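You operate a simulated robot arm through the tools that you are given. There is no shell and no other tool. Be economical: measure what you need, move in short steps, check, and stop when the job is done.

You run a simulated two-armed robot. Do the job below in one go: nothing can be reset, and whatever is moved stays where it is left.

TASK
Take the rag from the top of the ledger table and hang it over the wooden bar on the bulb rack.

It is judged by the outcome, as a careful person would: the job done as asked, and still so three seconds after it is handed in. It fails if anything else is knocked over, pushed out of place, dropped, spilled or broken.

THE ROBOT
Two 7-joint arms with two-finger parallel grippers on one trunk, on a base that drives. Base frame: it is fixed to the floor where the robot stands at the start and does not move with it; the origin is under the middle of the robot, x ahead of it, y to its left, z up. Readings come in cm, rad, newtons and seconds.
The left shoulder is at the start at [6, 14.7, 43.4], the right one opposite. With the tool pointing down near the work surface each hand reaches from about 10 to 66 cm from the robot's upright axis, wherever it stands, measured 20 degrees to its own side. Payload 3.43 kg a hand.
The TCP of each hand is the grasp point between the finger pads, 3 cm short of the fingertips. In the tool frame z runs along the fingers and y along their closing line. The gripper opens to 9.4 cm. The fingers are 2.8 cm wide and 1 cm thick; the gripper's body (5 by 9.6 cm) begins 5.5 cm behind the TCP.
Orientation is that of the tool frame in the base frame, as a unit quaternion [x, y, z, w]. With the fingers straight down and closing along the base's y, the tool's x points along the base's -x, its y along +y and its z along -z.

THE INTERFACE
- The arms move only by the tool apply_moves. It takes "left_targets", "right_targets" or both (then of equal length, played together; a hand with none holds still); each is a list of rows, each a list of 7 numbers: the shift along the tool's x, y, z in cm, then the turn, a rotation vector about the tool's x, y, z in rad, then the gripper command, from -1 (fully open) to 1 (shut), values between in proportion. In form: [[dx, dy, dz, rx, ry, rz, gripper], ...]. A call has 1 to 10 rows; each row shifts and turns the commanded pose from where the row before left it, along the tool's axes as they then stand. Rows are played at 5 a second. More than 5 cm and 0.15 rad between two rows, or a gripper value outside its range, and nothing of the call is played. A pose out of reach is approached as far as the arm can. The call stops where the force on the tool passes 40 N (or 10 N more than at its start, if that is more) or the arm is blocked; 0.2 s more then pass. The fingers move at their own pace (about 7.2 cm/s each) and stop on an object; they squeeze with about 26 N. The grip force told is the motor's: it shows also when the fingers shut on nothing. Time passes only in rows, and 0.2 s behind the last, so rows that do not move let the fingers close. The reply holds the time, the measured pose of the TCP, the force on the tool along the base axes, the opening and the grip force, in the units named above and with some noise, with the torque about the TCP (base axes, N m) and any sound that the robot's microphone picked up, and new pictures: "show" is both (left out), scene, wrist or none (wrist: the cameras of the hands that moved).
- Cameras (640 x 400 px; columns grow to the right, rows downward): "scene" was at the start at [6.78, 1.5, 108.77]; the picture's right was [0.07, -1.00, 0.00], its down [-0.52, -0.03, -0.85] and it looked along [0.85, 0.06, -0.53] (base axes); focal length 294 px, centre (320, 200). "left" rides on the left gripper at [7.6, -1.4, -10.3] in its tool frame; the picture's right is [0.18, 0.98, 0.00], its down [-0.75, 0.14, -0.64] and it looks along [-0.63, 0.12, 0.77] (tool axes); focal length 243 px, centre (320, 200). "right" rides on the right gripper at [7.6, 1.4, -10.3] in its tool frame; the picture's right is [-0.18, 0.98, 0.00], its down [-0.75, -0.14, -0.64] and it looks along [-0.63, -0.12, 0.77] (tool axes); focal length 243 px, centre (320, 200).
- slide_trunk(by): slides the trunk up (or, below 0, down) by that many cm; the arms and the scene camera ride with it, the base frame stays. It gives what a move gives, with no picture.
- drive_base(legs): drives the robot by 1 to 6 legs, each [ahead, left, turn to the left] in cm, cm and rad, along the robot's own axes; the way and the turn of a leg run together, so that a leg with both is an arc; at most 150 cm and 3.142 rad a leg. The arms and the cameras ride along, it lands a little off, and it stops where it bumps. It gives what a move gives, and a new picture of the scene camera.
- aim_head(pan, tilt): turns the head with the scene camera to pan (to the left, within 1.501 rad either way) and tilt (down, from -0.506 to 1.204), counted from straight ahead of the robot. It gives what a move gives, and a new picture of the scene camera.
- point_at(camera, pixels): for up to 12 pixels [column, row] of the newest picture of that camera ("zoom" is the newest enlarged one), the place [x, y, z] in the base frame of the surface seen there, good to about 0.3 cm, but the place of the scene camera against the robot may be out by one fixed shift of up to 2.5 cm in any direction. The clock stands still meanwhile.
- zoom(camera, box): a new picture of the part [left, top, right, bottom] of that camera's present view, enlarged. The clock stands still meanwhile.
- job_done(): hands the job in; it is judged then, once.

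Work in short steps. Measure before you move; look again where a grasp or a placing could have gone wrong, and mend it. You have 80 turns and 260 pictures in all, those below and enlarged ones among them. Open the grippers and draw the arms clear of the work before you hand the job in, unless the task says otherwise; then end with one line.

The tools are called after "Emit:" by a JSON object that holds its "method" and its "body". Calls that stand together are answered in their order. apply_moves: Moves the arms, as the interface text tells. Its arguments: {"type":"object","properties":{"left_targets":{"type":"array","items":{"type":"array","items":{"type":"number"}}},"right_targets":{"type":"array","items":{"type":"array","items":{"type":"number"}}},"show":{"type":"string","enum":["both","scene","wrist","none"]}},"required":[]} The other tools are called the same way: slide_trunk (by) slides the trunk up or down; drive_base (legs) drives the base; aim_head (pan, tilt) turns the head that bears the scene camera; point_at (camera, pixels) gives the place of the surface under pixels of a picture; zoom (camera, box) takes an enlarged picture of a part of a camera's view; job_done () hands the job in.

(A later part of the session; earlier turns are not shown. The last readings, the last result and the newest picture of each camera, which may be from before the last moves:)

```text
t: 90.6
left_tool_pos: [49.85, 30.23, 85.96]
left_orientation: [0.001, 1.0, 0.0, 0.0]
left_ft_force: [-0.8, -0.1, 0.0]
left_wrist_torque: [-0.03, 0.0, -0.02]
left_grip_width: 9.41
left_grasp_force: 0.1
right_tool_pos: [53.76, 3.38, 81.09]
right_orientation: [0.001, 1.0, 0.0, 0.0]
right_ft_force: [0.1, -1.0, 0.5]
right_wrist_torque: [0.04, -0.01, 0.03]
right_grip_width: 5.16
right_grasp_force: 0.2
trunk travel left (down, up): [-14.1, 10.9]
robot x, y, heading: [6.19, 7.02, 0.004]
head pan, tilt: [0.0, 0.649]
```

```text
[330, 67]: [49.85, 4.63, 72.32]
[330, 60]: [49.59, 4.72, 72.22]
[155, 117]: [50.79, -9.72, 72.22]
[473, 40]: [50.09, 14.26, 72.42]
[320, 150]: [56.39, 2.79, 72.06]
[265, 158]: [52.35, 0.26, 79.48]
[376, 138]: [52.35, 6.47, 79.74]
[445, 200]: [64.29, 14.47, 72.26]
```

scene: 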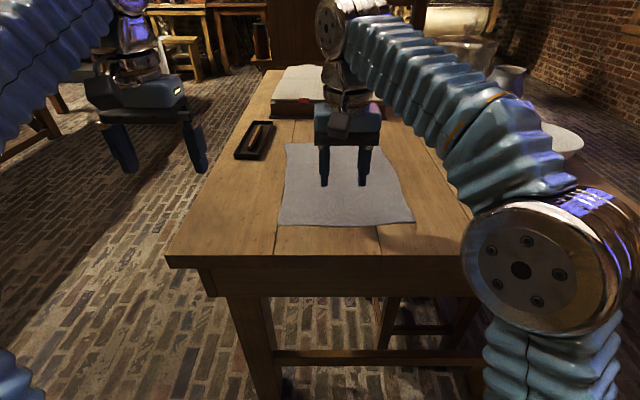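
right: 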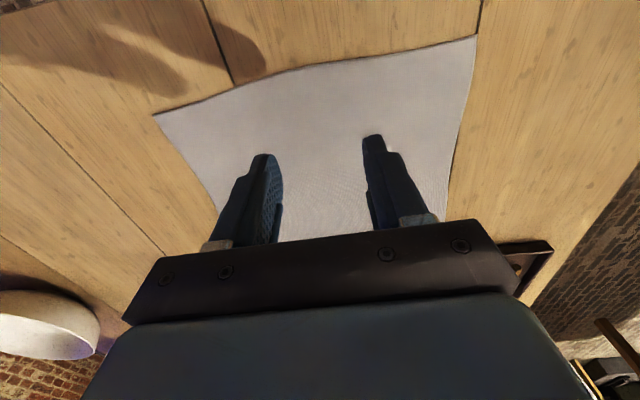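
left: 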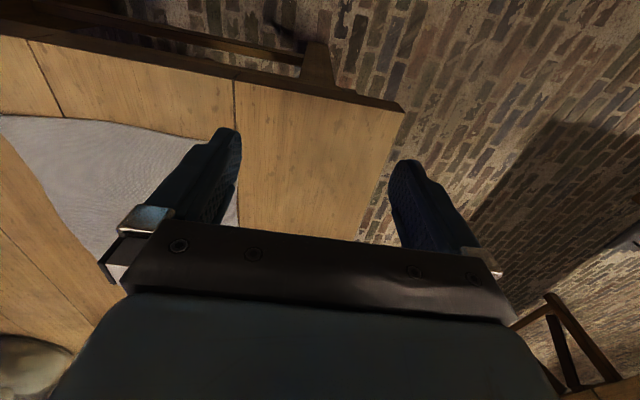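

The table is at z≈72.2, the rag's near edge at x≈50, centre y≈2.3. I lower until the tips lightly touch and then shut the gripper.

Emit:
{"method": "apply_moves", "body": {"right_targets": [[0.8, -0.8, 2.5, 0, 0, 0, -0.1], [0, 0, 2.3, 0, 0, 0, -0.1], [0, 0, 0.6, 0, 0, 0, -0.1], [0, 0, 0.3, 0, 0, 0, -0.1], [0, 0, 0.2, 0, 0, 0, -0.1]]}}

```text
t: 91.8
left_tool_pos: [49.83, 30.15, 86.0]
left_orientation: [0.002, 1.0, 0.0, 0.0]
left_ft_force: [0.6, 0.1, 0.5]
left_wrist_torque: [-0.01, -0.01, 0.0]
left_grip_width: 9.39
left_grasp_force: 0.0
right_tool_pos: [52.94, 2.62, 75.18]
right_orientation: [0.001, 1.0, 0.0, 0.0]
right_ft_force: [-0.4, 0.4, 0.2]
right_wrist_torque: [0.02, -0.01, 0.02]
right_grip_width: 5.18
right_grasp_force: 0.1
trunk travel left (down, up): [-14.1, 10.9]
robot x, y, heading: [6.17, 7.38, 0.002]
head pan, tilt: [0.0, 0.649]
```

scene: 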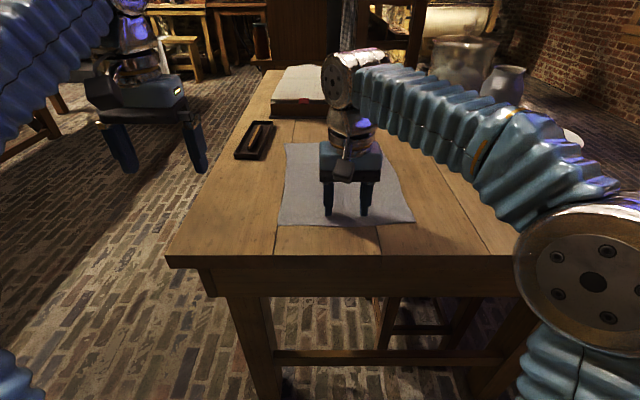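
right: 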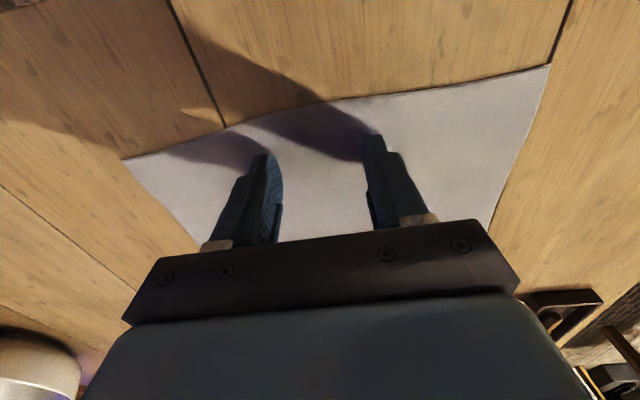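

No contact force yet, tips near the cloth. I press down a little more in small steps, then close.

Emit:
{"method": "apply_moves", "body": {"right_targets": [[0, 0, 0.2, 0, 0, 0, -0.1], [0, 0, 0.2, 0, 0, 0, -0.1], [0, 0, 0.1, 0, 0, 0, -0.1], [0, 0, 0, 0, 0, 0, 0.5], [0, 0, 0, 0, 0, 0, 1], [0, 0, 0, 0, 0, 0, 1], [0, 0, 0, 0, 0, 0, 1], [0, 0, 0, 0, 0, 0, 1]]}}

```text
t: 92.6
left_tool_pos: [49.92, 30.17, 86.19]
left_orientation: [0.001, 1.0, 0.001, 0.001]
left_ft_force: [1.0, 0.1, -0.3]
left_wrist_torque: [0.0, 0.04, -0.01]
left_grip_width: 9.38
left_grasp_force: 0.0
right_tool_pos: [52.83, 2.71, 75.17]
right_orientation: [0.0, 1.0, 0.002, 0.006]
right_ft_force: [-2.1, -0.2, 16.5]
right_wrist_torque: [-0.47, 0.22, -0.03]
right_grip_width: 5.2
right_grasp_force: 0.0
trunk travel left (down, up): [-14.1, 10.9]
robot x, y, heading: [6.2, 7.13, -0.002]
head pan, tilt: [0.0, 0.649]
stopped in row 3 (right hand): the force on the tool passed its limit at 43 N (the readings are from after the stop); the commanded pose is now the measured one
```

scene: 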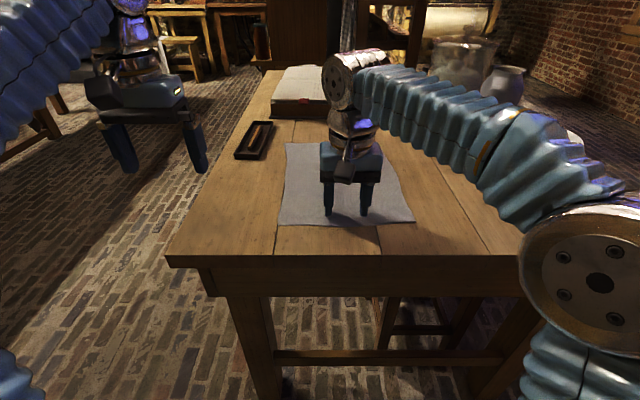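
right: 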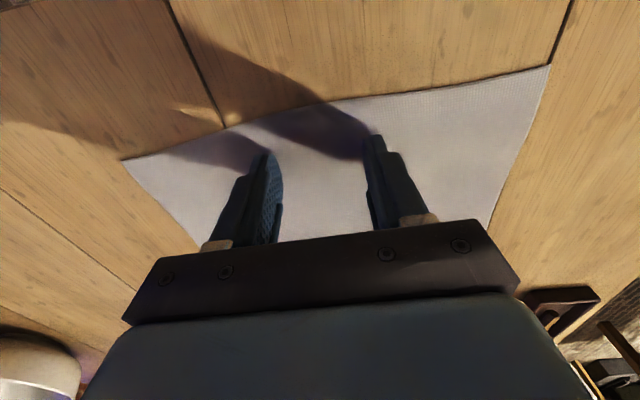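

Contact with 16 N left on the table; that is a good scooping pressure. I shut the gripper here.

Emit:
{"method": "apply_moves", "body": {"right_targets": [[0, 0, 0, 0, 0, 0, 0.3], [0, 0, 0, 0, 0, 0, 0.6], [0, 0, 0, 0, 0, 0, 1], [0, 0, 0, 0, 0, 0, 1], [0, 0, 0, 0, 0, 0, 1], [0, 0, 0, 0, 0, 0, 1]]}}

```text
t: 94.0
left_tool_pos: [49.84, 30.31, 86.13]
left_orientation: [0.001, 1.0, 0.0, 0.001]
left_ft_force: [0.6, 0.8, 0.5]
left_wrist_torque: [0.01, 0.01, -0.02]
left_grip_width: 9.37
left_grasp_force: 0.1
right_tool_pos: [52.95, 2.48, 75.0]
right_orientation: [0.0, 1.0, 0.003, 0.004]
right_ft_force: [1.8, -0.4, 35.9]
right_wrist_torque: [-0.12, 0.29, 0.05]
right_grip_width: 0.33
right_grasp_force: 26.1
trunk travel left (down, up): [-14.1, 10.9]
robot x, y, heading: [6.61, 7.65, -0.003]
head pan, tilt: [0.0, 0.649]
```

scene: 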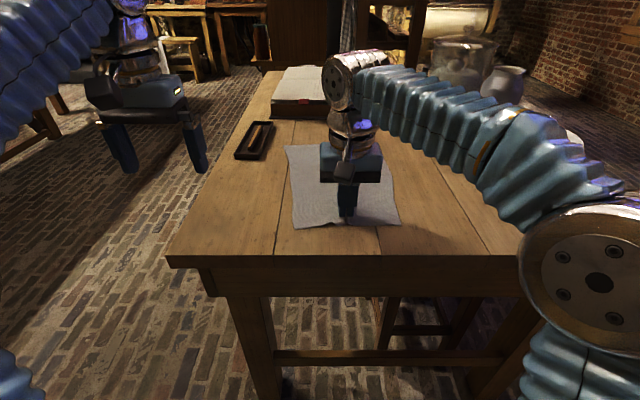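
right: 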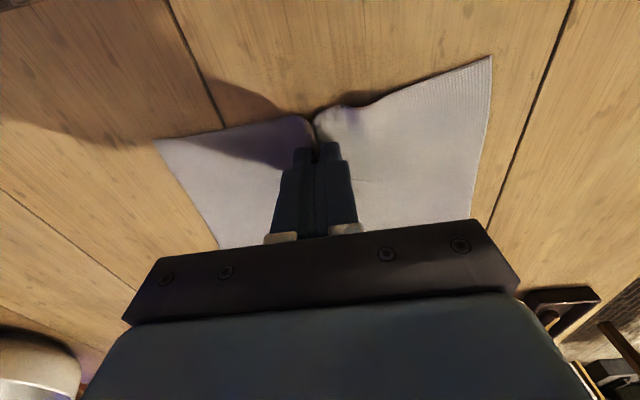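

The rag has gathered between the fingers (width 0.33). I lift it straight up.

Emit:
{"method": "apply_moves", "body": {"right_targets": [[0, 0, -2, 0, 0, 0, 1], [0, 0, -4, 0, 0, 0, 1], [0, 0, -4, 0, 0, 0, 1], [0, 0, -4, 0, 0, 0, 1], [0, 0, -4, 0, 0, 0, 1], [0, 0, -4, 0, 0, 0, 1], [0, 0, -4, 0, 0, 0, 1], [0, 0, -4, 0, 0, 0, 1]]}}

```text
t: 95.8
left_tool_pos: [49.87, 30.18, 86.03]
left_orientation: [0.001, 1.0, 0.0, -0.001]
left_ft_force: [0.1, -0.5, -0.3]
left_wrist_torque: [-0.01, -0.04, -0.03]
left_grip_width: 9.44
left_grasp_force: 0.2
right_tool_pos: [50.39, 0.98, 86.55]
right_orientation: [0.0, 1.0, 0.002, 0.004]
right_ft_force: [-0.2, 0.0, 0.5]
right_wrist_torque: [0.03, 0.03, 0.01]
right_grip_width: 0.29
right_grasp_force: 25.9
right hand out of reach, approached as far as the arm can: row 4, 5, 6, 7, 8
trunk travel left (down, up): [-14.1, 10.9]
robot x, y, heading: [6.31, 7.4, -0.002]
head pan, tilt: [0.0, 0.649]
```

scene: 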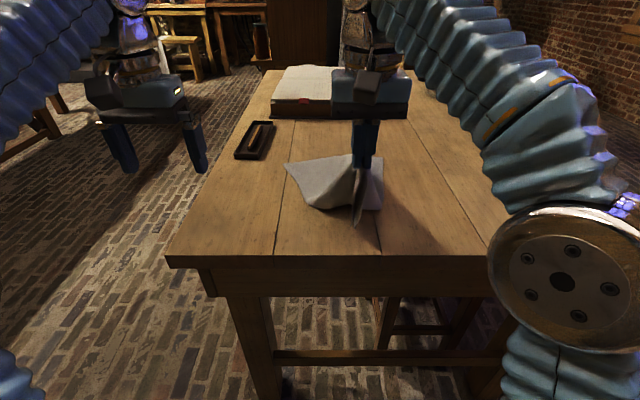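
right: 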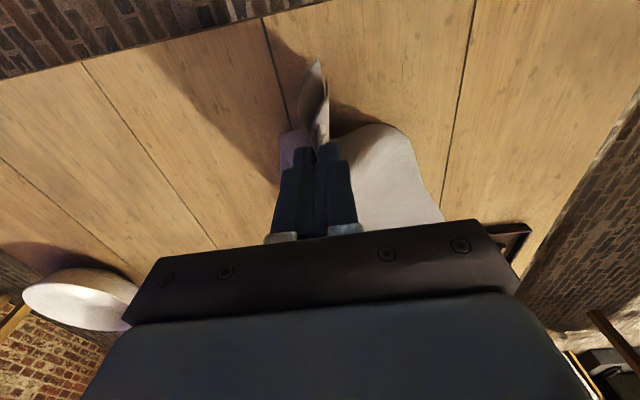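

Grip holds, rag hanging from the right hand. I raise the trunk fully and back away from the table, pulling the rag clear.

Emit:
{"method": "slide_trunk", "body": {"by": 10.8}}

Emit:
{"method": "drive_base", "body": {"legs": [[-26, 0, 0]]}}

```text
t: 97.2
left_tool_pos: [49.97, 30.18, 96.74]
left_orientation: [0.001, 1.0, -0.001, 0.0]
left_ft_force: [0.7, 0.2, -0.2]
left_wrist_torque: [0.02, -0.01, -0.05]
left_grip_width: 9.4
left_grasp_force: 0.0
right_tool_pos: [50.4, 1.17, 97.32]
right_orientation: [0.0, 1.0, 0.003, 0.004]
right_ft_force: [-0.7, -0.7, -0.8]
right_wrist_torque: [0.03, 0.0, -0.02]
right_grip_width: 0.32
right_grasp_force: 26.2
trunk travel left (down, up): [-24.9, 0.1]
robot x, y, heading: [6.07, 7.45, -0.004]
head pan, tilt: [0.0, 0.649]
```

```text
t: 99.1
left_tool_pos: [23.71, 30.37, 96.82]
left_orientation: [0.0, 1.0, 0.0, 0.0]
left_ft_force: [0.1, 0.2, -0.3]
left_wrist_torque: [0.04, 0.02, -0.01]
left_grip_width: 9.42
left_grasp_force: 0.1
right_tool_pos: [24.22, 1.1, 97.36]
right_orientation: [-0.001, 1.0, 0.002, 0.004]
right_ft_force: [-0.4, -0.4, -0.2]
right_wrist_torque: [0.02, 0.04, -0.01]
right_grip_width: 0.27
right_grasp_force: 25.9
trunk travel left (down, up): [-24.9, 0.1]
robot x, y, heading: [-19.7, 7.89, 0.003]
head pan, tilt: [0.0, 0.649]
```

scene: 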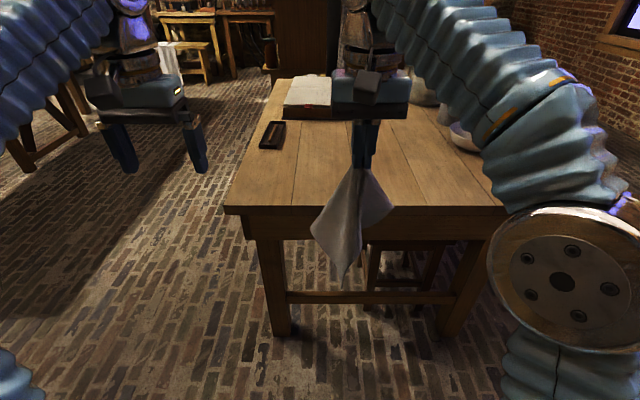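

Rag hangs freely. Here, in clear space, I bring the hand to a relaxed place and test rolling the gripper about its finger axis, so that the wrist camera will be on top when the fingers point forward.

Emit:
{"method": "apply_moves", "body": {"right_targets": [[3, -4, 0, 0, 0, 0.15, 1], [3, -4, 0, 0, 0, 0.15, 1], [0, 0, 0, 0, 0, 0.15, 1], [0, 0, 0, 0, 0, 0.15, 1], [0, 0, 0, 0, 0, 0.15, 1], [0, 0, 0, 0, 0, 0.15, 1], [0, 0, 0, 0, 0, 0.15, 1], [0, 0, 0, 0, 0, 0.15, 1], [0, 0, 0, 0, 0, 0.15, 1], [0, 0, 0, 0, 0, 0.15, 1]], "show": "scene"}}

```text
t: 101.3
left_tool_pos: [23.67, 30.31, 96.94]
left_orientation: [-0.001, 1.0, 0.0, -0.001]
left_ft_force: [-0.4, 0.1, -0.5]
left_wrist_torque: [0.0, 0.01, 0.0]
left_grip_width: 9.41
left_grasp_force: 0.1
right_tool_pos: [17.79, -6.32, 97.2]
right_orientation: [0.682, 0.732, 0.004, 0.002]
right_ft_force: [-0.9, -0.2, -0.5]
right_wrist_torque: [-0.01, -0.02, 0.02]
right_grip_width: 0.3
right_grasp_force: 26.4
trunk travel left (down, up): [-24.9, 0.1]
robot x, y, heading: [-20.04, 6.95, 0.004]
head pan, tilt: [0.0, 0.649]
```

scene: 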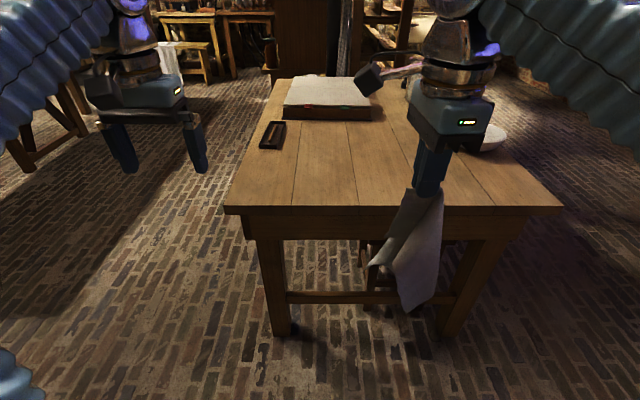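

The roll works. I continue to the full half turn.

Emit:
{"method": "apply_moves", "body": {"right_targets": [[0, 0, 0, 0, 0, 0.15, 1], [0, 0, 0, 0, 0, 0.15, 1], [0, 0, 0, 0, 0, 0.15, 1], [0, 0, 0, 0, 0, 0.15, 1], [0, 0, 0, 0, 0, 0.15, 1], [0, 0, 0, 0, 0, 0.15, 1], [0, 0, 0, 0, 0, 0.15, 1], [0, 0, 0, 0, 0, 0.15, 1], [0, 0, 0, 0, 0, 0.15, 1], [0, 0, 0, 0, 0, 0.15, 1]], "show": "scene"}}

```text
t: 103.5
left_tool_pos: [23.78, 30.25, 96.8]
left_orientation: [-0.001, 1.0, 0.0, 0.0]
left_ft_force: [0.6, -0.1, -0.4]
left_wrist_torque: [0.0, 0.0, 0.02]
left_grip_width: 9.41
left_grasp_force: 0.1
right_tool_pos: [17.7, -6.29, 97.31]
right_orientation: [0.997, 0.071, 0.004, -0.002]
right_ft_force: [0.5, -1.0, -0.9]
right_wrist_torque: [0.04, 0.06, 0.05]
right_grip_width: 0.3
right_grasp_force: 26.1
trunk travel left (down, up): [-24.9, 0.1]
robot x, y, heading: [-19.88, 7.37, 0.003]
head pan, tilt: [0.0, 0.649]
```

scene: 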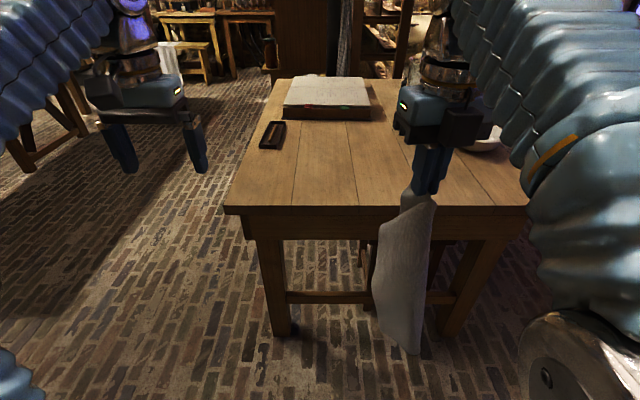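

The camera side now faces forward (tool x ≈ base +x). Next I pitch the fingers from down to forward while raising the hand.

Emit:
{"method": "apply_moves", "body": {"right_targets": [[1.2, 0, -1.5, 0, 0.15, 0, 1], [1.41, 0, -1.3, 0, 0.15, 0, 1], [1.59, 0, -1.08, 0, 0.15, 0, 1], [1.73, 0, -0.83, 0, 0.15, 0, 1], [1.84, 0, -0.56, 0, 0.15, 0, 1], [1.9, 0, -0.28, 0, 0.15, 0, 1], [1.92, 0, 0, 0, 0.15, 0, 1], [1.9, 0, 0.29, 0, 0.15, 0, 1], [1.83, 0, 0.57, 0, 0.15, 0, 1], [1.73, 0, 0.84, 0, 0.15, 0, 1]], "show": "scene"}}

```text
t: 105.7
left_tool_pos: [23.75, 30.2, 96.95]
left_orientation: [-0.001, 1.0, 0.0, 0.001]
left_ft_force: [0.1, -0.1, -0.4]
left_wrist_torque: [0.01, 0.01, 0.02]
left_grip_width: 9.41
left_grasp_force: 0.1
right_tool_pos: [29.29, -4.33, 112.3]
right_orientation: [0.727, 0.053, 0.683, -0.05]
right_ft_force: [0.0, -0.6, 0.3]
right_wrist_torque: [0.0, 0.04, 0.07]
right_grip_width: 0.28
right_grasp_force: 25.7
trunk travel left (down, up): [-24.9, 0.1]
robot x, y, heading: [-19.98, 7.44, -0.005]
head pan, tilt: [0.0, 0.649]
```

scene: 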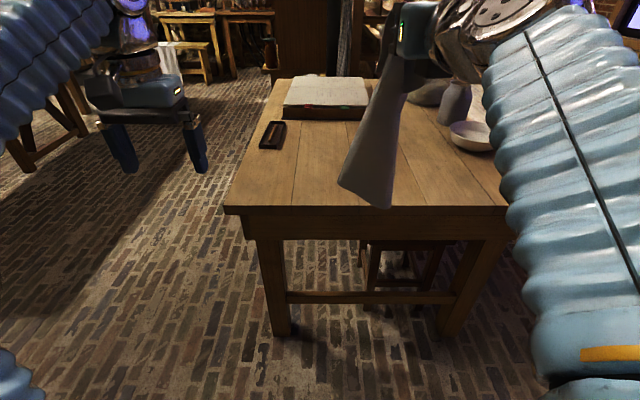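

Full success: fingers now point forward at z=112. I test how high the hand can go here, aiming for z≈129 and slightly right.

Emit:
{"method": "apply_moves", "body": {"right_targets": [[4, 1, 0, 0, 0.07, 0, 1], [4, 1, 0, 0, 0, 0, 1], [4, 1, 0, 0, 0, 0, 1], [4, 1, 0, 0, 0, 0, 1]], "show": "scene"}}

Emit:
{"method": "aim_head", "body": {"pan": -0.2, "tilt": 0.1}}

```text
t: 106.7
left_tool_pos: [23.61, 30.2, 96.86]
left_orientation: [-0.001, 1.0, 0.0, 0.0]
left_ft_force: [-0.2, -1.0, -0.2]
left_wrist_torque: [0.03, 0.01, 0.02]
left_grip_width: 9.38
left_grasp_force: 0.0
right_tool_pos: [30.13, -8.62, 128.33]
right_orientation: [0.704, 0.049, 0.707, -0.051]
right_ft_force: [-0.6, -0.1, -0.3]
right_wrist_torque: [0.01, 0.04, 0.01]
right_grip_width: 0.29
right_grasp_force: 25.4
trunk travel left (down, up): [-24.9, 0.1]
robot x, y, heading: [-19.92, 7.48, 0.002]
head pan, tilt: [0.0, 0.649]
```

scene: 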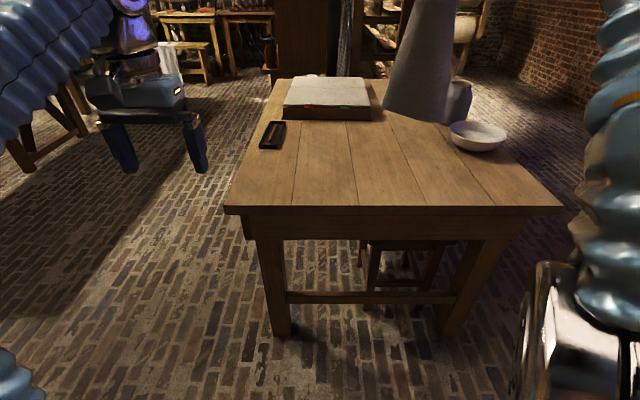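

```text
t: 107.6
left_tool_pos: [23.79, 30.26, 96.91]
left_orientation: [0.0, 1.0, 0.0, 0.0]
left_ft_force: [0.4, -1.1, -0.9]
left_wrist_torque: [0.04, -0.01, 0.01]
left_grip_width: 9.41
left_grasp_force: 0.0
right_tool_pos: [30.17, -8.56, 128.19]
right_orientation: [0.703, 0.049, 0.708, -0.051]
right_ft_force: [-0.6, -0.5, 0.0]
right_wrist_torque: [0.01, 0.0, 0.02]
right_grip_width: 0.26
right_grasp_force: 26.1
trunk travel left (down, up): [-24.9, 0.1]
robot x, y, heading: [-19.76, 7.12, 0.0]
head pan, tilt: [-0.201, 0.099]
```

scene: 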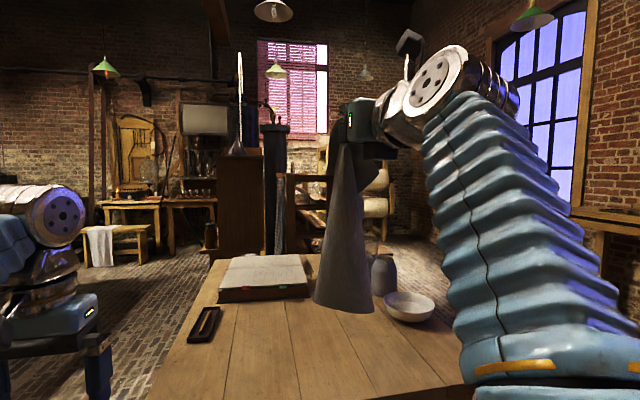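

Reached z=128 with the rag hanging nicely. I tuck the left hand back and up (it must not come over the glass pot later), then drive round to the table's right side.

Emit:
{"method": "apply_moves", "body": {"left_targets": [[4, 0, -1, 0, 0, 0, -1], [4, 0, -2, 0, 0, 0, -1], [4, 0, -2, 0, 0, 0, -1], [4, 0, -2, 0, 0, 0, -1], [3, 0, -2, 0, 0, 0, -1]], "show": "none"}}

Emit:
{"method": "drive_base", "body": {"legs": [[6, 0, 0], [0, -122, 0], [115, 0, 0]]}}

Emit:
{"method": "aim_head", "body": {"pan": 0.4, "tilt": 0.45}}

```text
t: 108.8
left_tool_pos: [14.16, 29.55, 100.17]
left_orientation: [0.001, 1.0, 0.001, 0.001]
left_ft_force: [-0.2, -2.0, 0.7]
left_wrist_torque: [0.06, -0.04, -0.01]
left_grip_width: 9.39
left_grasp_force: 0.1
left hand out of reach, approached as far as the arm can: row 2, 3, 5
right_tool_pos: [30.24, -8.83, 128.31]
right_orientation: [0.703, 0.05, 0.708, -0.054]
right_ft_force: [-0.1, -2.3, -0.3]
right_wrist_torque: [0.01, 0.01, 0.2]
right_grip_width: 0.3
right_grasp_force: 25.7
trunk travel left (down, up): [-24.9, 0.1]
robot x, y, heading: [-19.51, 7.36, 0.004]
head pan, tilt: [-0.201, 0.099]
```

```text
t: 121.1
left_tool_pos: [135.63, -92.05, 100.26]
left_orientation: [-0.003, 1.0, 0.0, 0.001]
left_ft_force: [-0.2, 0.4, 0.7]
left_wrist_torque: [-0.01, 0.03, 0.0]
left_grip_width: 9.4
left_grasp_force: 0.0
right_tool_pos: [151.69, -130.36, 128.36]
right_orientation: [0.703, 0.052, 0.707, -0.054]
right_ft_force: [0.3, 0.0, -0.1]
right_wrist_torque: [0.01, 0.01, 0.01]
right_grip_width: 0.31
right_grasp_force: 25.8
trunk travel left (down, up): [-24.9, 0.1]
robot x, y, heading: [101.67, -113.93, 0.003]
head pan, tilt: [-0.201, 0.099]
```

scene: 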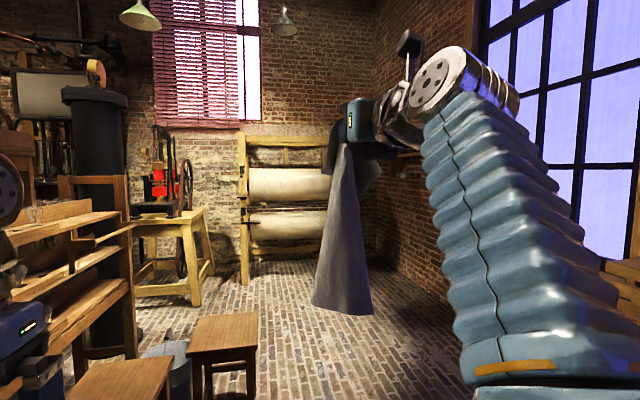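

```text
t: 122.1
left_tool_pos: [135.65, -92.06, 100.04]
left_orientation: [-0.002, 1.0, 0.0, 0.0]
left_ft_force: [0.4, -0.3, -0.1]
left_wrist_torque: [0.0, 0.0, 0.0]
left_grip_width: 9.38
left_grasp_force: 0.2
right_tool_pos: [151.73, -130.41, 128.31]
right_orientation: [0.703, 0.051, 0.707, -0.053]
right_ft_force: [0.1, 0.5, 0.5]
right_wrist_torque: [0.01, 0.01, 0.01]
right_grip_width: 0.28
right_grasp_force: 26.1
trunk travel left (down, up): [-24.9, 0.1]
robot x, y, heading: [101.57, -114.52, 0.006]
head pan, tilt: [0.4, 0.45]
```

scene: 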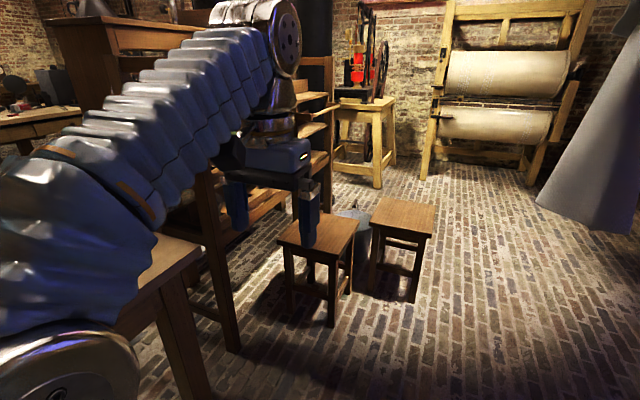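

I measure the near stool's feet and the table/rack edges to choose the standing spot.

Emit:
{"method": "point_at", "body": {"camera": "scene", "pixels": [[283, 247], [335, 254], [355, 218], [332, 325], [291, 288], [233, 350], [208, 398], [198, 262], [166, 260], [180, 350]]}}

```text
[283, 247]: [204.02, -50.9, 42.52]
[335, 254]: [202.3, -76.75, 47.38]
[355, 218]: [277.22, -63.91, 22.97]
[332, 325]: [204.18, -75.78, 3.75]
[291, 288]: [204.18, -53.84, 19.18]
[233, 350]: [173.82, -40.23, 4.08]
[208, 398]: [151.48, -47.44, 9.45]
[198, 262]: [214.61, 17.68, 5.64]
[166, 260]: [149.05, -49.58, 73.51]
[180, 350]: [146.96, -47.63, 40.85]
```

The stool begins at x≈202, y −77…−51; the table corner is about (152,−49). I drive to x≈140, turn left 90° there, and look.

Emit:
{"method": "drive_base", "body": {"legs": [[38, 0, 0], [0, 0, 1.565]]}}

Emit:
{"method": "aim_head", "body": {"pan": -0.1, "tilt": 0.4}}

```text
t: 128.2
left_tool_pos: [117.32, -80.11, 100.13]
left_orientation: [-0.704, 0.71, 0.0, -0.001]
left_ft_force: [0.6, 0.2, 0.1]
left_wrist_torque: [0.0, -0.01, 0.03]
left_grip_width: 9.43
left_grasp_force: 0.1
right_tool_pos: [155.91, -64.49, 128.36]
right_orientation: [-0.464, -0.53, -0.466, 0.535]
right_ft_force: [0.7, 0.6, -0.4]
right_wrist_torque: [0.0, 0.0, -0.08]
right_grip_width: 0.3
right_grasp_force: 26.2
trunk travel left (down, up): [-24.9, 0.1]
robot x, y, heading: [139.66, -114.28, 1.558]
head pan, tilt: [0.4, 0.45]
```

scene: 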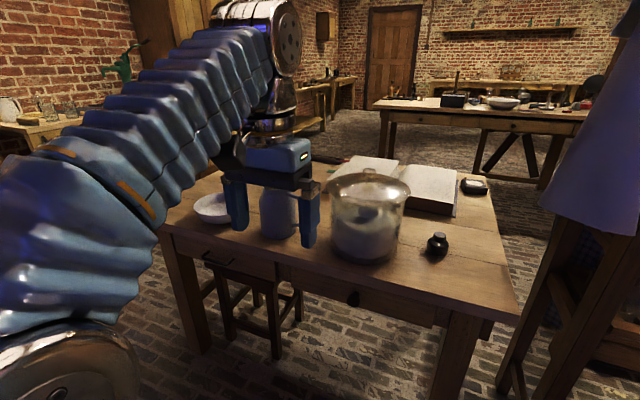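

```text
t: 129.2
left_tool_pos: [117.49, -80.16, 100.32]
left_orientation: [-0.704, 0.71, 0.0, 0.0]
left_ft_force: [0.6, 0.6, -0.3]
left_wrist_torque: [0.0, 0.01, 0.03]
left_grip_width: 9.4
left_grasp_force: 0.0
right_tool_pos: [156.09, -64.48, 128.24]
right_orientation: [-0.464, -0.531, -0.465, 0.535]
right_ft_force: [0.3, 0.4, -0.6]
right_wrist_torque: [0.0, -0.03, -0.02]
right_grip_width: 0.3
right_grasp_force: 26.3
trunk travel left (down, up): [-24.9, 0.1]
robot x, y, heading: [139.64, -114.71, 1.566]
head pan, tilt: [-0.099, 0.4]
```

scene: 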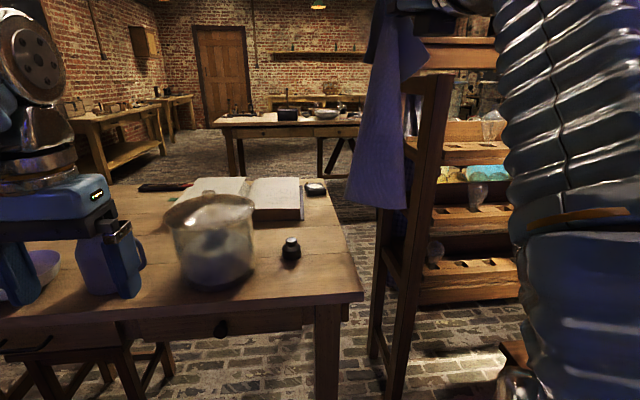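

I measure the pot and jug tops, the rack's top rail, post, and the hanging rag.

Emit:
{"method": "point_at", "body": {"camera": "scene", "pixels": [[210, 193], [208, 200], [178, 205], [100, 215], [435, 76], [410, 82], [360, 290], [425, 76], [448, 80], [375, 195], [440, 130]]}}

Emit:
{"method": "zoom", "body": {"camera": "scene", "box": [340, 20, 500, 120]}}

```text
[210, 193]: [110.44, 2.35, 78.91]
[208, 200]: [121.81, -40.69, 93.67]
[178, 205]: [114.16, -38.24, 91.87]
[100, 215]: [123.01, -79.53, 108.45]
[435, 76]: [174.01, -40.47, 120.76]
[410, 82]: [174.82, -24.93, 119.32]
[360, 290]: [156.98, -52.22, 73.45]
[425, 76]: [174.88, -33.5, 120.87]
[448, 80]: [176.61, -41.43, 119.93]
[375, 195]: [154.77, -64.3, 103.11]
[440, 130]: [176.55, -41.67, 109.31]
```

```text
4.00 times, centred on (420, 70) of scene
```

zoom: 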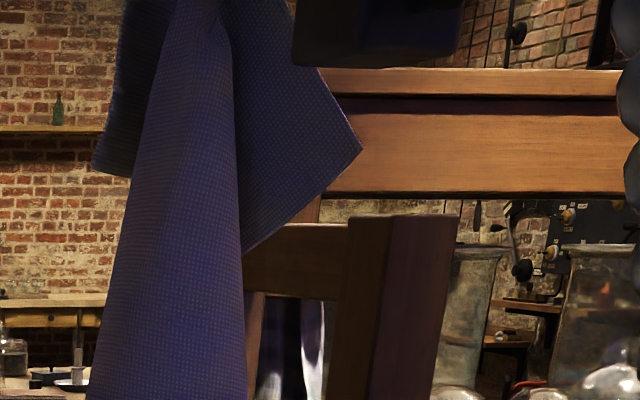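

Rail top ≈119 (true), x≈175–178; pot knob ≈92, clear of the left hand (tips 97). I advance 27 cm, bringing the rag beside the rail on the table side.

Emit:
{"method": "drive_base", "body": {"legs": [[27, 0, 0.005]]}}

Emit:
{"method": "apply_moves", "body": {"right_targets": [[0.5, 0, 2, 0, 0, 0, 1], [0, 0, 2, 0, 0, 0, 1], [0, 0, 2, 0, 0, 0, 1], [0, 0, 2, 0, 0, 0, 1]]}}

```text
t: 131.1
left_tool_pos: [117.42, -52.95, 100.11]
left_orientation: [-0.706, 0.708, 0.0, -0.001]
left_ft_force: [-0.1, -0.2, -0.3]
left_wrist_torque: [-0.01, -0.01, 0.01]
left_grip_width: 9.4
left_grasp_force: 0.0
right_tool_pos: [155.84, -37.08, 128.31]
right_orientation: [-0.462, -0.531, -0.464, 0.537]
right_ft_force: [0.1, 0.6, -0.9]
right_wrist_torque: [0.03, -0.03, -0.01]
right_grip_width: 0.32
right_grasp_force: 26.0
trunk travel left (down, up): [-24.9, 0.1]
robot x, y, heading: [139.59, -87.23, 1.564]
head pan, tilt: [-0.099, 0.4]
```

scene: 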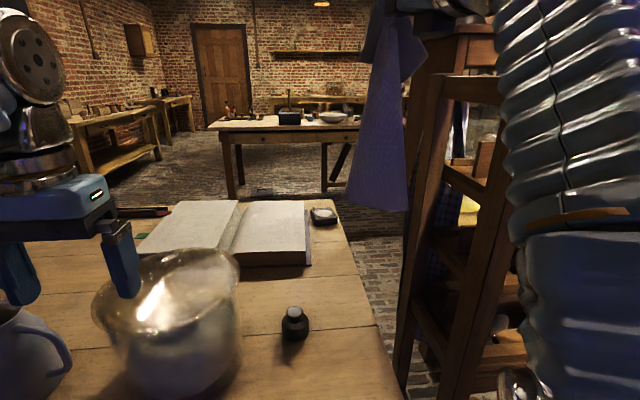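

```text
t: 132.1
left_tool_pos: [117.32, -52.99, 100.12]
left_orientation: [-0.707, 0.708, 0.0, 0.0]
left_ft_force: [0.4, -0.7, -0.6]
left_wrist_torque: [0.02, 0.06, -0.04]
left_grip_width: 9.4
left_grasp_force: 0.0
right_tool_pos: [154.38, -30.71, 128.43]
right_orientation: [-0.463, -0.532, -0.464, 0.536]
right_ft_force: [0.2, -0.5, 0.3]
right_wrist_torque: [0.01, -0.02, 0.02]
right_grip_width: 0.29
right_grasp_force: 26.2
right hand out of reach, approached as far as the arm can: row 4
trunk travel left (down, up): [-24.9, 0.1]
robot x, y, heading: [139.59, -87.19, 1.568]
head pan, tilt: [-0.099, 0.4]
```

scene: 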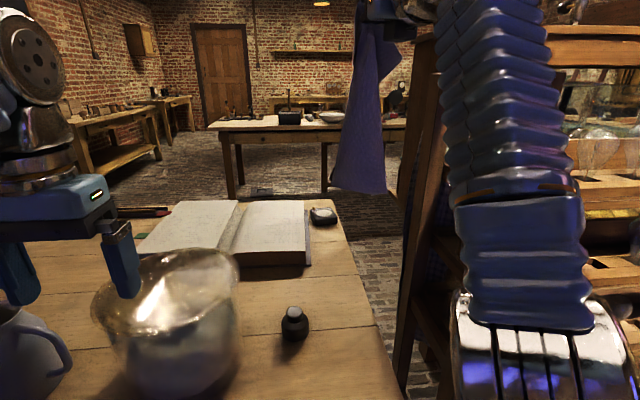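
right: 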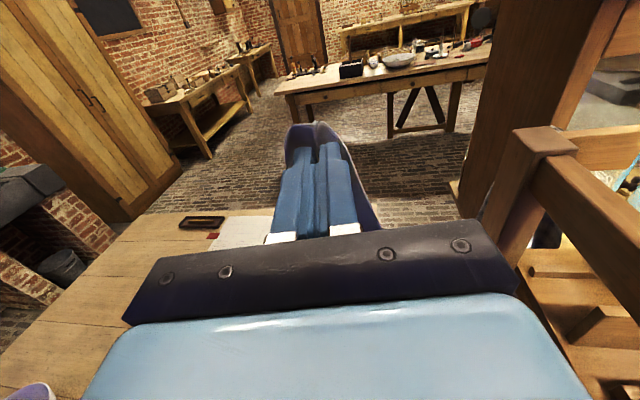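

The wrist camera sees the rail at right, (545,140)–(640,240). I measure it precisely.

Emit:
{"method": "point_at", "body": {"camera": "right", "pixels": [[545, 140], [525, 137], [600, 195], [560, 165], [630, 225], [570, 180], [590, 230], [515, 190]]}}

```text
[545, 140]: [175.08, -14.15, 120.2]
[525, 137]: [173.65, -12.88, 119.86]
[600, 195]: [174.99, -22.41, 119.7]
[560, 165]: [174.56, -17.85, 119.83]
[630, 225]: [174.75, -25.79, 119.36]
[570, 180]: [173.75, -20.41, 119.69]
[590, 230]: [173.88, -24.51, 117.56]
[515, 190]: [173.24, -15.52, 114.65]
```

Rail top z≈119.7, face x≈173.7. I strafe the base 24 cm right so the hand, 8.5 cm above the rail, draws the rag over it.

Emit:
{"method": "drive_base", "body": {"legs": [[0, -12, 0], [0, -12, 0]]}}

Emit:
{"method": "aim_head", "body": {"pan": -0.35, "tilt": 0.1}}

```text
t: 134.2
left_tool_pos: [141.38, -52.95, 100.24]
left_orientation: [-0.706, 0.708, 0.0, 0.001]
left_ft_force: [0.4, 0.3, -1.1]
left_wrist_torque: [0.01, -0.05, 0.02]
left_grip_width: 9.43
left_grasp_force: 0.1
right_tool_pos: [178.34, -30.8, 128.41]
right_orientation: [-0.463, -0.531, -0.465, 0.536]
right_ft_force: [0.2, -0.3, -0.2]
right_wrist_torque: [-0.02, 0.03, -0.05]
right_grip_width: 0.28
right_grasp_force: 26.0
trunk travel left (down, up): [-24.9, 0.1]
robot x, y, heading: [163.8, -87.22, 1.561]
head pan, tilt: [-0.099, 0.4]
```

scene: 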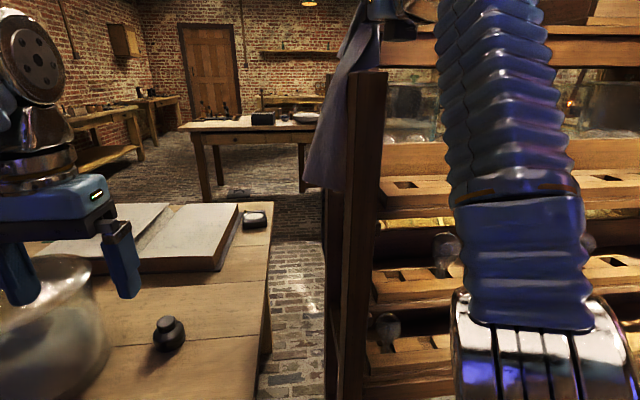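

```text
t: 135.0
left_tool_pos: [141.34, -52.91, 100.23]
left_orientation: [-0.706, 0.708, 0.0, 0.0]
left_ft_force: [-0.6, -0.4, 0.1]
left_wrist_torque: [0.02, -0.01, 0.01]
left_grip_width: 9.4
left_grasp_force: 0.1
right_tool_pos: [178.29, -30.86, 128.36]
right_orientation: [-0.463, -0.531, -0.465, 0.536]
right_ft_force: [0.3, -0.2, 0.0]
right_wrist_torque: [0.02, 0.04, -0.06]
right_grip_width: 0.33
right_grasp_force: 25.9
trunk travel left (down, up): [-24.9, 0.1]
robot x, y, heading: [163.81, -87.05, 1.568]
head pan, tilt: [-0.351, 0.099]
```

scene: 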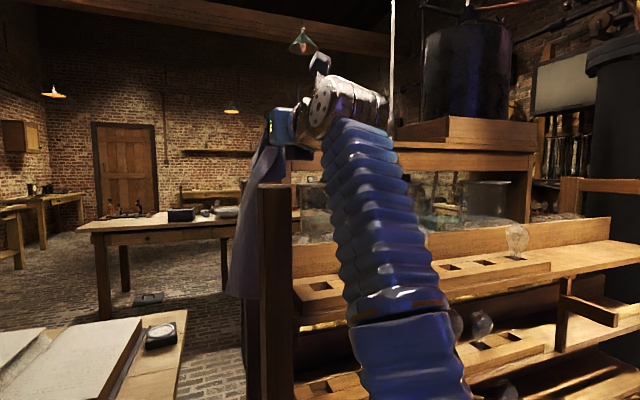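

The rag is drawn over the rail, trailing on the table side. I pull the hand a further 8 cm beyond the rail.

Emit:
{"method": "apply_moves", "body": {"right_targets": [[0, 2, -0.3, 0, 0, 0, 1], [0, 2, -0.3, 0, 0, 0, 1], [0, 2, -0.3, 0, 0, 0, 1], [0, 2, -0.3, 0, 0, 0, 1]]}}

Emit:
{"method": "zoom", "body": {"camera": "scene", "box": [200, 90, 440, 240]}}

```text
t: 136.0
left_tool_pos: [141.41, -53.01, 100.2]
left_orientation: [-0.706, 0.708, 0.0, 0.0]
left_ft_force: [0.4, 0.1, 0.6]
left_wrist_torque: [0.0, 0.02, -0.01]
left_grip_width: 9.39
left_grasp_force: 0.2
right_tool_pos: [186.56, -30.76, 128.33]
right_orientation: [-0.462, -0.531, -0.465, 0.537]
right_ft_force: [0.1, -1.7, -0.1]
right_wrist_torque: [0.0, -0.02, -0.04]
right_grip_width: 0.3
right_grasp_force: 25.9
trunk travel left (down, up): [-24.9, 0.1]
robot x, y, heading: [163.04, -87.34, 1.569]
head pan, tilt: [-0.351, 0.099]
```

scene: 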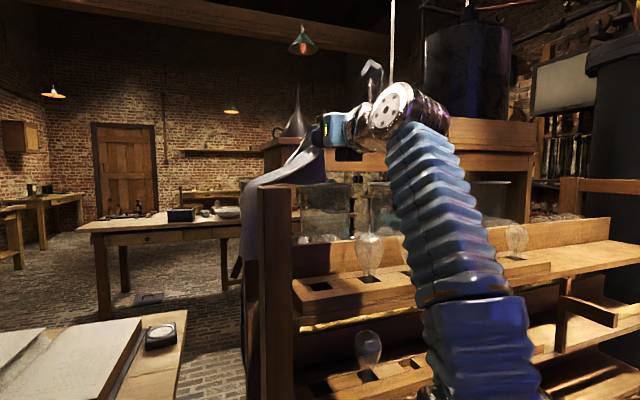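
right: 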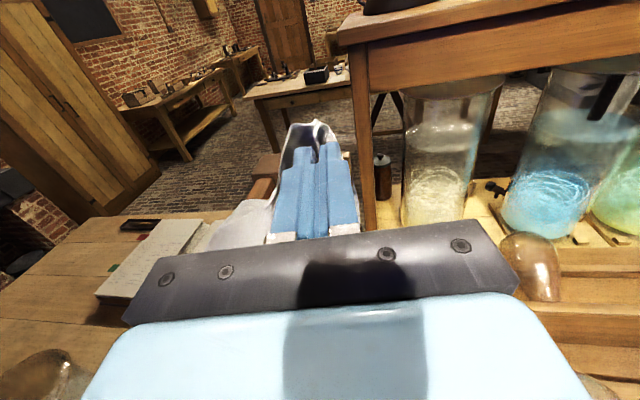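

```text
2.67 times, centred on (320, 165) of scene
```

zoom: 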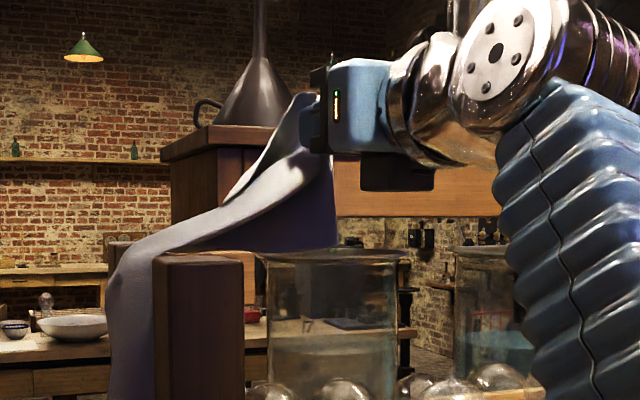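

The rag lies over the rail, with the rest hanging on the table side. I check the bulbs near the hand before lowering.

Emit:
{"method": "point_at", "body": {"camera": "right", "pixels": [[530, 238], [540, 265], [510, 250], [590, 370], [260, 215], [320, 130]]}}

Emit:
{"method": "point_at", "body": {"camera": "scene", "pixels": [[245, 230], [240, 260], [370, 240], [250, 190], [290, 180], [243, 275]]}}

```text
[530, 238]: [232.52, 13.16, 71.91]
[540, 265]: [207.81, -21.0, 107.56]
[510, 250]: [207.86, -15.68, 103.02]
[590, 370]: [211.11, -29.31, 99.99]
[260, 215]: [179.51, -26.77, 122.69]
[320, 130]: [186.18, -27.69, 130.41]
```

```text
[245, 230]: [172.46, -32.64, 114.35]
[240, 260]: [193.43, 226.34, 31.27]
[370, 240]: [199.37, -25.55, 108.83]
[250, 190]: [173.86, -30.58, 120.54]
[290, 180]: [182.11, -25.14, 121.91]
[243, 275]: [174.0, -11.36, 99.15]
```

Nothing lies within reach below. I lower the hand 6 cm beyond the rail for a gentle release, then open slowly.

Emit:
{"method": "apply_moves", "body": {"right_targets": [[-2, 0.3, 0, 0, 0, 0, 1], [-2, 0, 0, 0, 0, 0, 1], [-2, 0, 0, 0, 0, 0, 1], [0, 0, 0, 0, 0, 0, 1]], "show": "scene"}}

Emit:
{"method": "zoom", "body": {"camera": "scene", "box": [200, 90, 440, 240]}}

```text
t: 137.0
left_tool_pos: [141.38, -53.05, 100.1]
left_orientation: [-0.706, 0.708, 0.0, -0.001]
left_ft_force: [0.2, 0.1, 0.9]
left_wrist_torque: [0.0, -0.05, -0.01]
left_grip_width: 9.42
left_grasp_force: 0.2
right_tool_pos: [186.65, -30.67, 122.32]
right_orientation: [-0.463, -0.532, -0.465, 0.535]
right_ft_force: [-0.1, 0.4, 0.2]
right_wrist_torque: [-0.06, 0.02, -0.04]
right_grip_width: 0.29
right_grasp_force: 25.7
trunk travel left (down, up): [-24.9, 0.1]
robot x, y, heading: [163.38, -87.11, 1.568]
head pan, tilt: [-0.351, 0.099]
```

scene: 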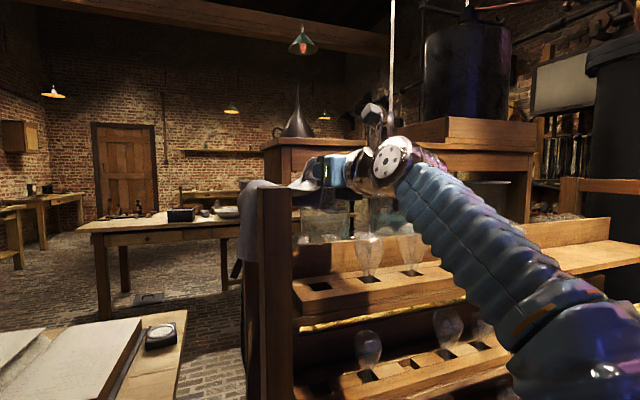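

```text
2.67 times, centred on (320, 165) of scene
```

zoom: 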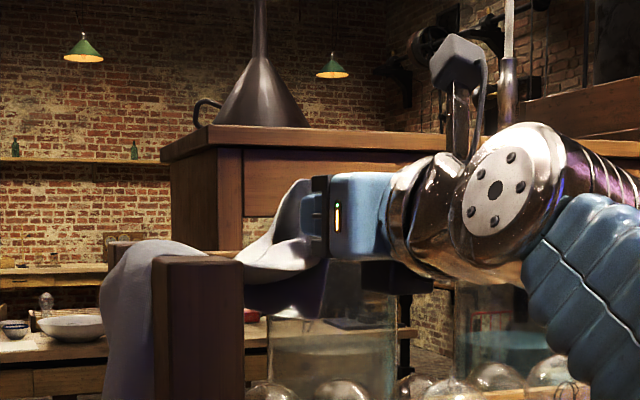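

The rag sags between rail and hand; I open the gripper and let it drop.

Emit:
{"method": "apply_moves", "body": {"right_targets": [[0, 0, 0, 0, 0, 0, 0.6], [0, 0, 0, 0, 0, 0, 0.2], [0, 0, 0, 0, 0, 0, -0.1], [0, 0, 0, 0, 0, 0, -0.1], [0, 0, 0, 0, 0, 0, -0.1]]}}

Emit:
{"method": "zoom", "body": {"camera": "scene", "box": [200, 90, 440, 240]}}

```text
t: 138.2
left_tool_pos: [141.28, -52.9, 100.14]
left_orientation: [-0.706, 0.708, -0.001, 0.0]
left_ft_force: [1.2, 0.4, -1.3]
left_wrist_torque: [0.02, 0.01, 0.0]
left_grip_width: 9.4
left_grasp_force: 0.1
right_tool_pos: [186.71, -30.64, 122.4]
right_orientation: [-0.463, -0.531, -0.465, 0.536]
right_ft_force: [0.0, -0.5, -0.5]
right_wrist_torque: [0.02, -0.02, 0.02]
right_grip_width: 5.18
right_grasp_force: 0.2
trunk travel left (down, up): [-24.9, 0.1]
robot x, y, heading: [163.27, -87.23, 1.564]
head pan, tilt: [-0.351, 0.099]
```

scene: 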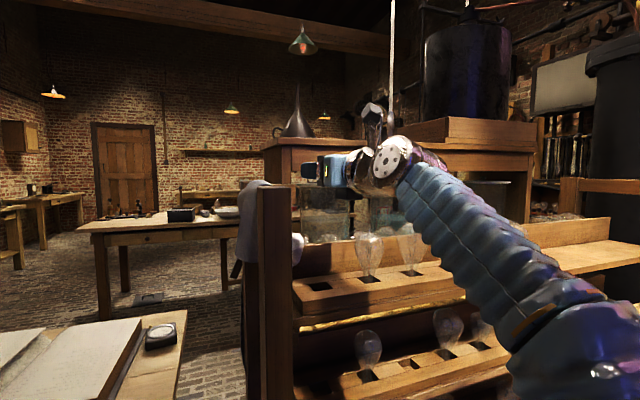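
right: 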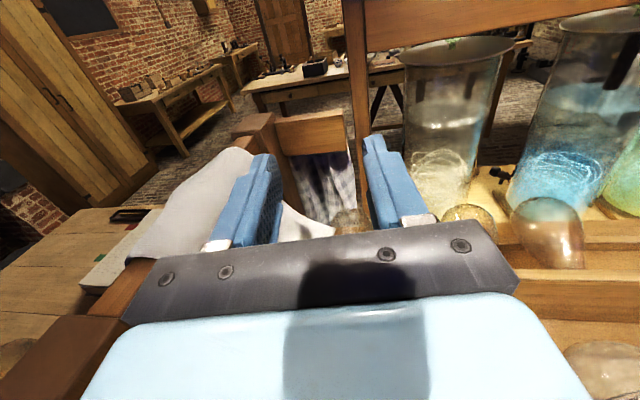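

```text
2.67 times, centred on (320, 165) of scene
```

zoom: 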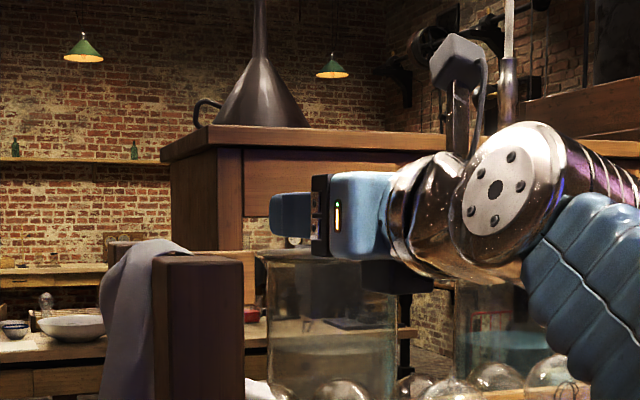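

The rag now lies over the rail on both sides. I raise the hand straight up and back the base away.

Emit:
{"method": "apply_moves", "body": {"right_targets": [[2, 0.5, 0, 0, 0, 0, -0.1], [3, 0, 0, 0, 0, 0, -0.1], [2, 0, 0, 0, 0, 0, -0.1]], "show": "none"}}

Emit:
{"method": "drive_base", "body": {"legs": [[-30, 0, 0]]}}

Emit:
{"method": "zoom", "body": {"camera": "right", "box": [160, 60, 480, 260]}}

Emit:
{"method": "zoom", "body": {"camera": "scene", "box": [200, 90, 440, 240]}}

```text
t: 139.0
left_tool_pos: [141.31, -52.94, 100.18]
left_orientation: [-0.706, 0.708, 0.0, 0.001]
left_ft_force: [0.3, -0.2, 0.0]
left_wrist_torque: [-0.02, -0.01, 0.01]
left_grip_width: 9.41
left_grasp_force: 0.1
right_tool_pos: [186.85, -30.8, 128.27]
right_orientation: [-0.462, -0.533, -0.463, 0.538]
right_ft_force: [0.3, 0.0, 0.1]
right_wrist_torque: [-0.03, -0.02, -0.02]
right_grip_width: 5.18
right_grasp_force: 0.1
right hand out of reach, approached as far as the arm can: row 3
trunk travel left (down, up): [-24.9, 0.1]
robot x, y, heading: [163.92, -87.56, 1.568]
head pan, tilt: [-0.351, 0.099]
```

```text
t: 141.0
left_tool_pos: [141.06, -83.34, 100.11]
left_orientation: [0.709, -0.706, 0.001, 0.0]
left_ft_force: [-0.3, -0.3, 0.3]
left_wrist_torque: [-0.01, 0.03, 0.01]
left_grip_width: 9.41
left_grasp_force: 0.0
right_tool_pos: [186.68, -60.81, 128.18]
right_orientation: [-0.461, -0.533, -0.463, 0.538]
right_ft_force: [-0.1, 0.3, 0.3]
right_wrist_torque: [-0.01, -0.01, 0.0]
right_grip_width: 5.18
right_grasp_force: 0.2
trunk travel left (down, up): [-24.9, 0.1]
robot x, y, heading: [163.48, -117.29, 1.571]
head pan, tilt: [-0.351, 0.099]
```

scene: 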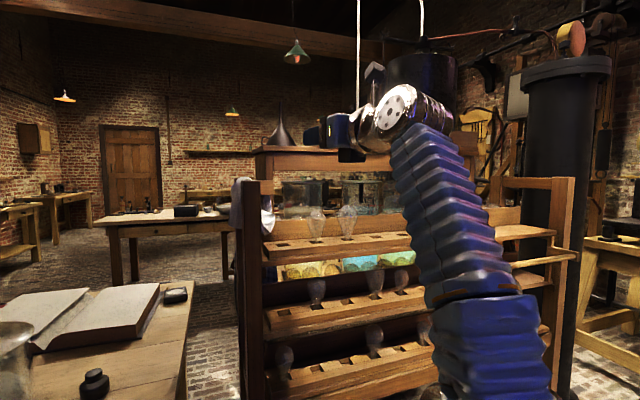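

```text
2.00 times, centred on (320, 160) of right
```

zoom: 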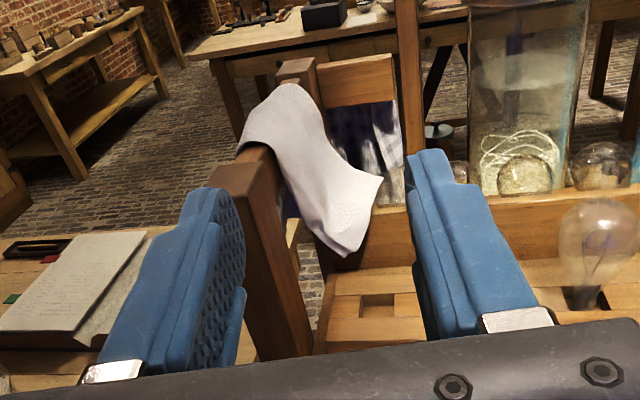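

```text
2.67 times, centred on (320, 165) of scene
```

zoom: 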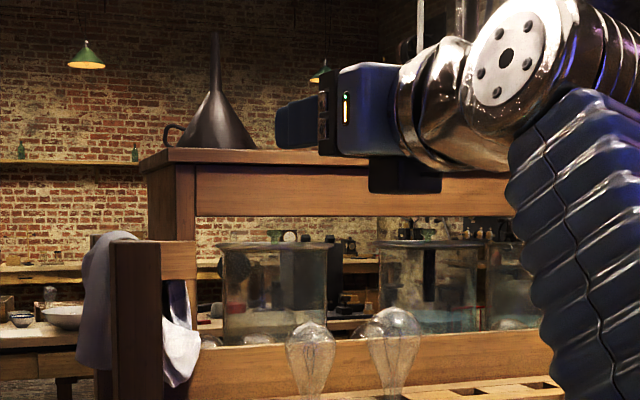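

The rag drapes well over the end rail. However, at the rack's far end a horizontal wooden bar shows at (510–578, 260), so I enlarge and measure that before deciding.

Emit:
{"method": "zoom", "body": {"camera": "scene", "box": [460, 160, 620, 300]}}

Emit:
{"method": "point_at", "body": {"camera": "scene", "pixels": [[515, 265], [545, 259], [575, 255], [575, 262], [530, 270], [560, 190], [525, 232], [550, 230], [545, 265], [440, 330]]}}

```text
2.86 times, centred on (540, 230) of scene
```

zoom: 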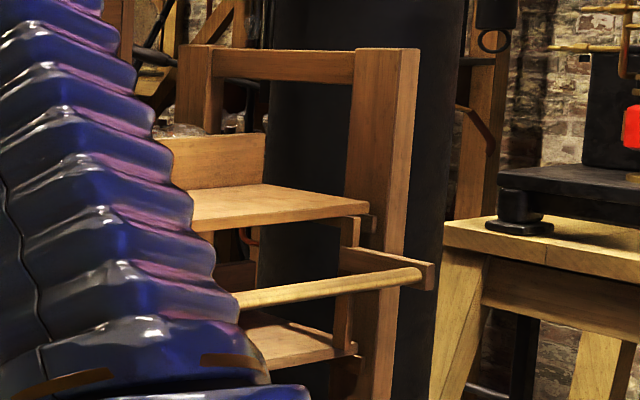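

```text
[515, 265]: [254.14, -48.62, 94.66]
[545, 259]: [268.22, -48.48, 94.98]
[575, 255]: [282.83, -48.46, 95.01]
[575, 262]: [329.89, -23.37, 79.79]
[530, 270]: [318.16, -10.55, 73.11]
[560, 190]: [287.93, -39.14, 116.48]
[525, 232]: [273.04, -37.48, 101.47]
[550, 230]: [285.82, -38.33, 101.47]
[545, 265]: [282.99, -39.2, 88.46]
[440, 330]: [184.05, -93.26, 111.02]
```

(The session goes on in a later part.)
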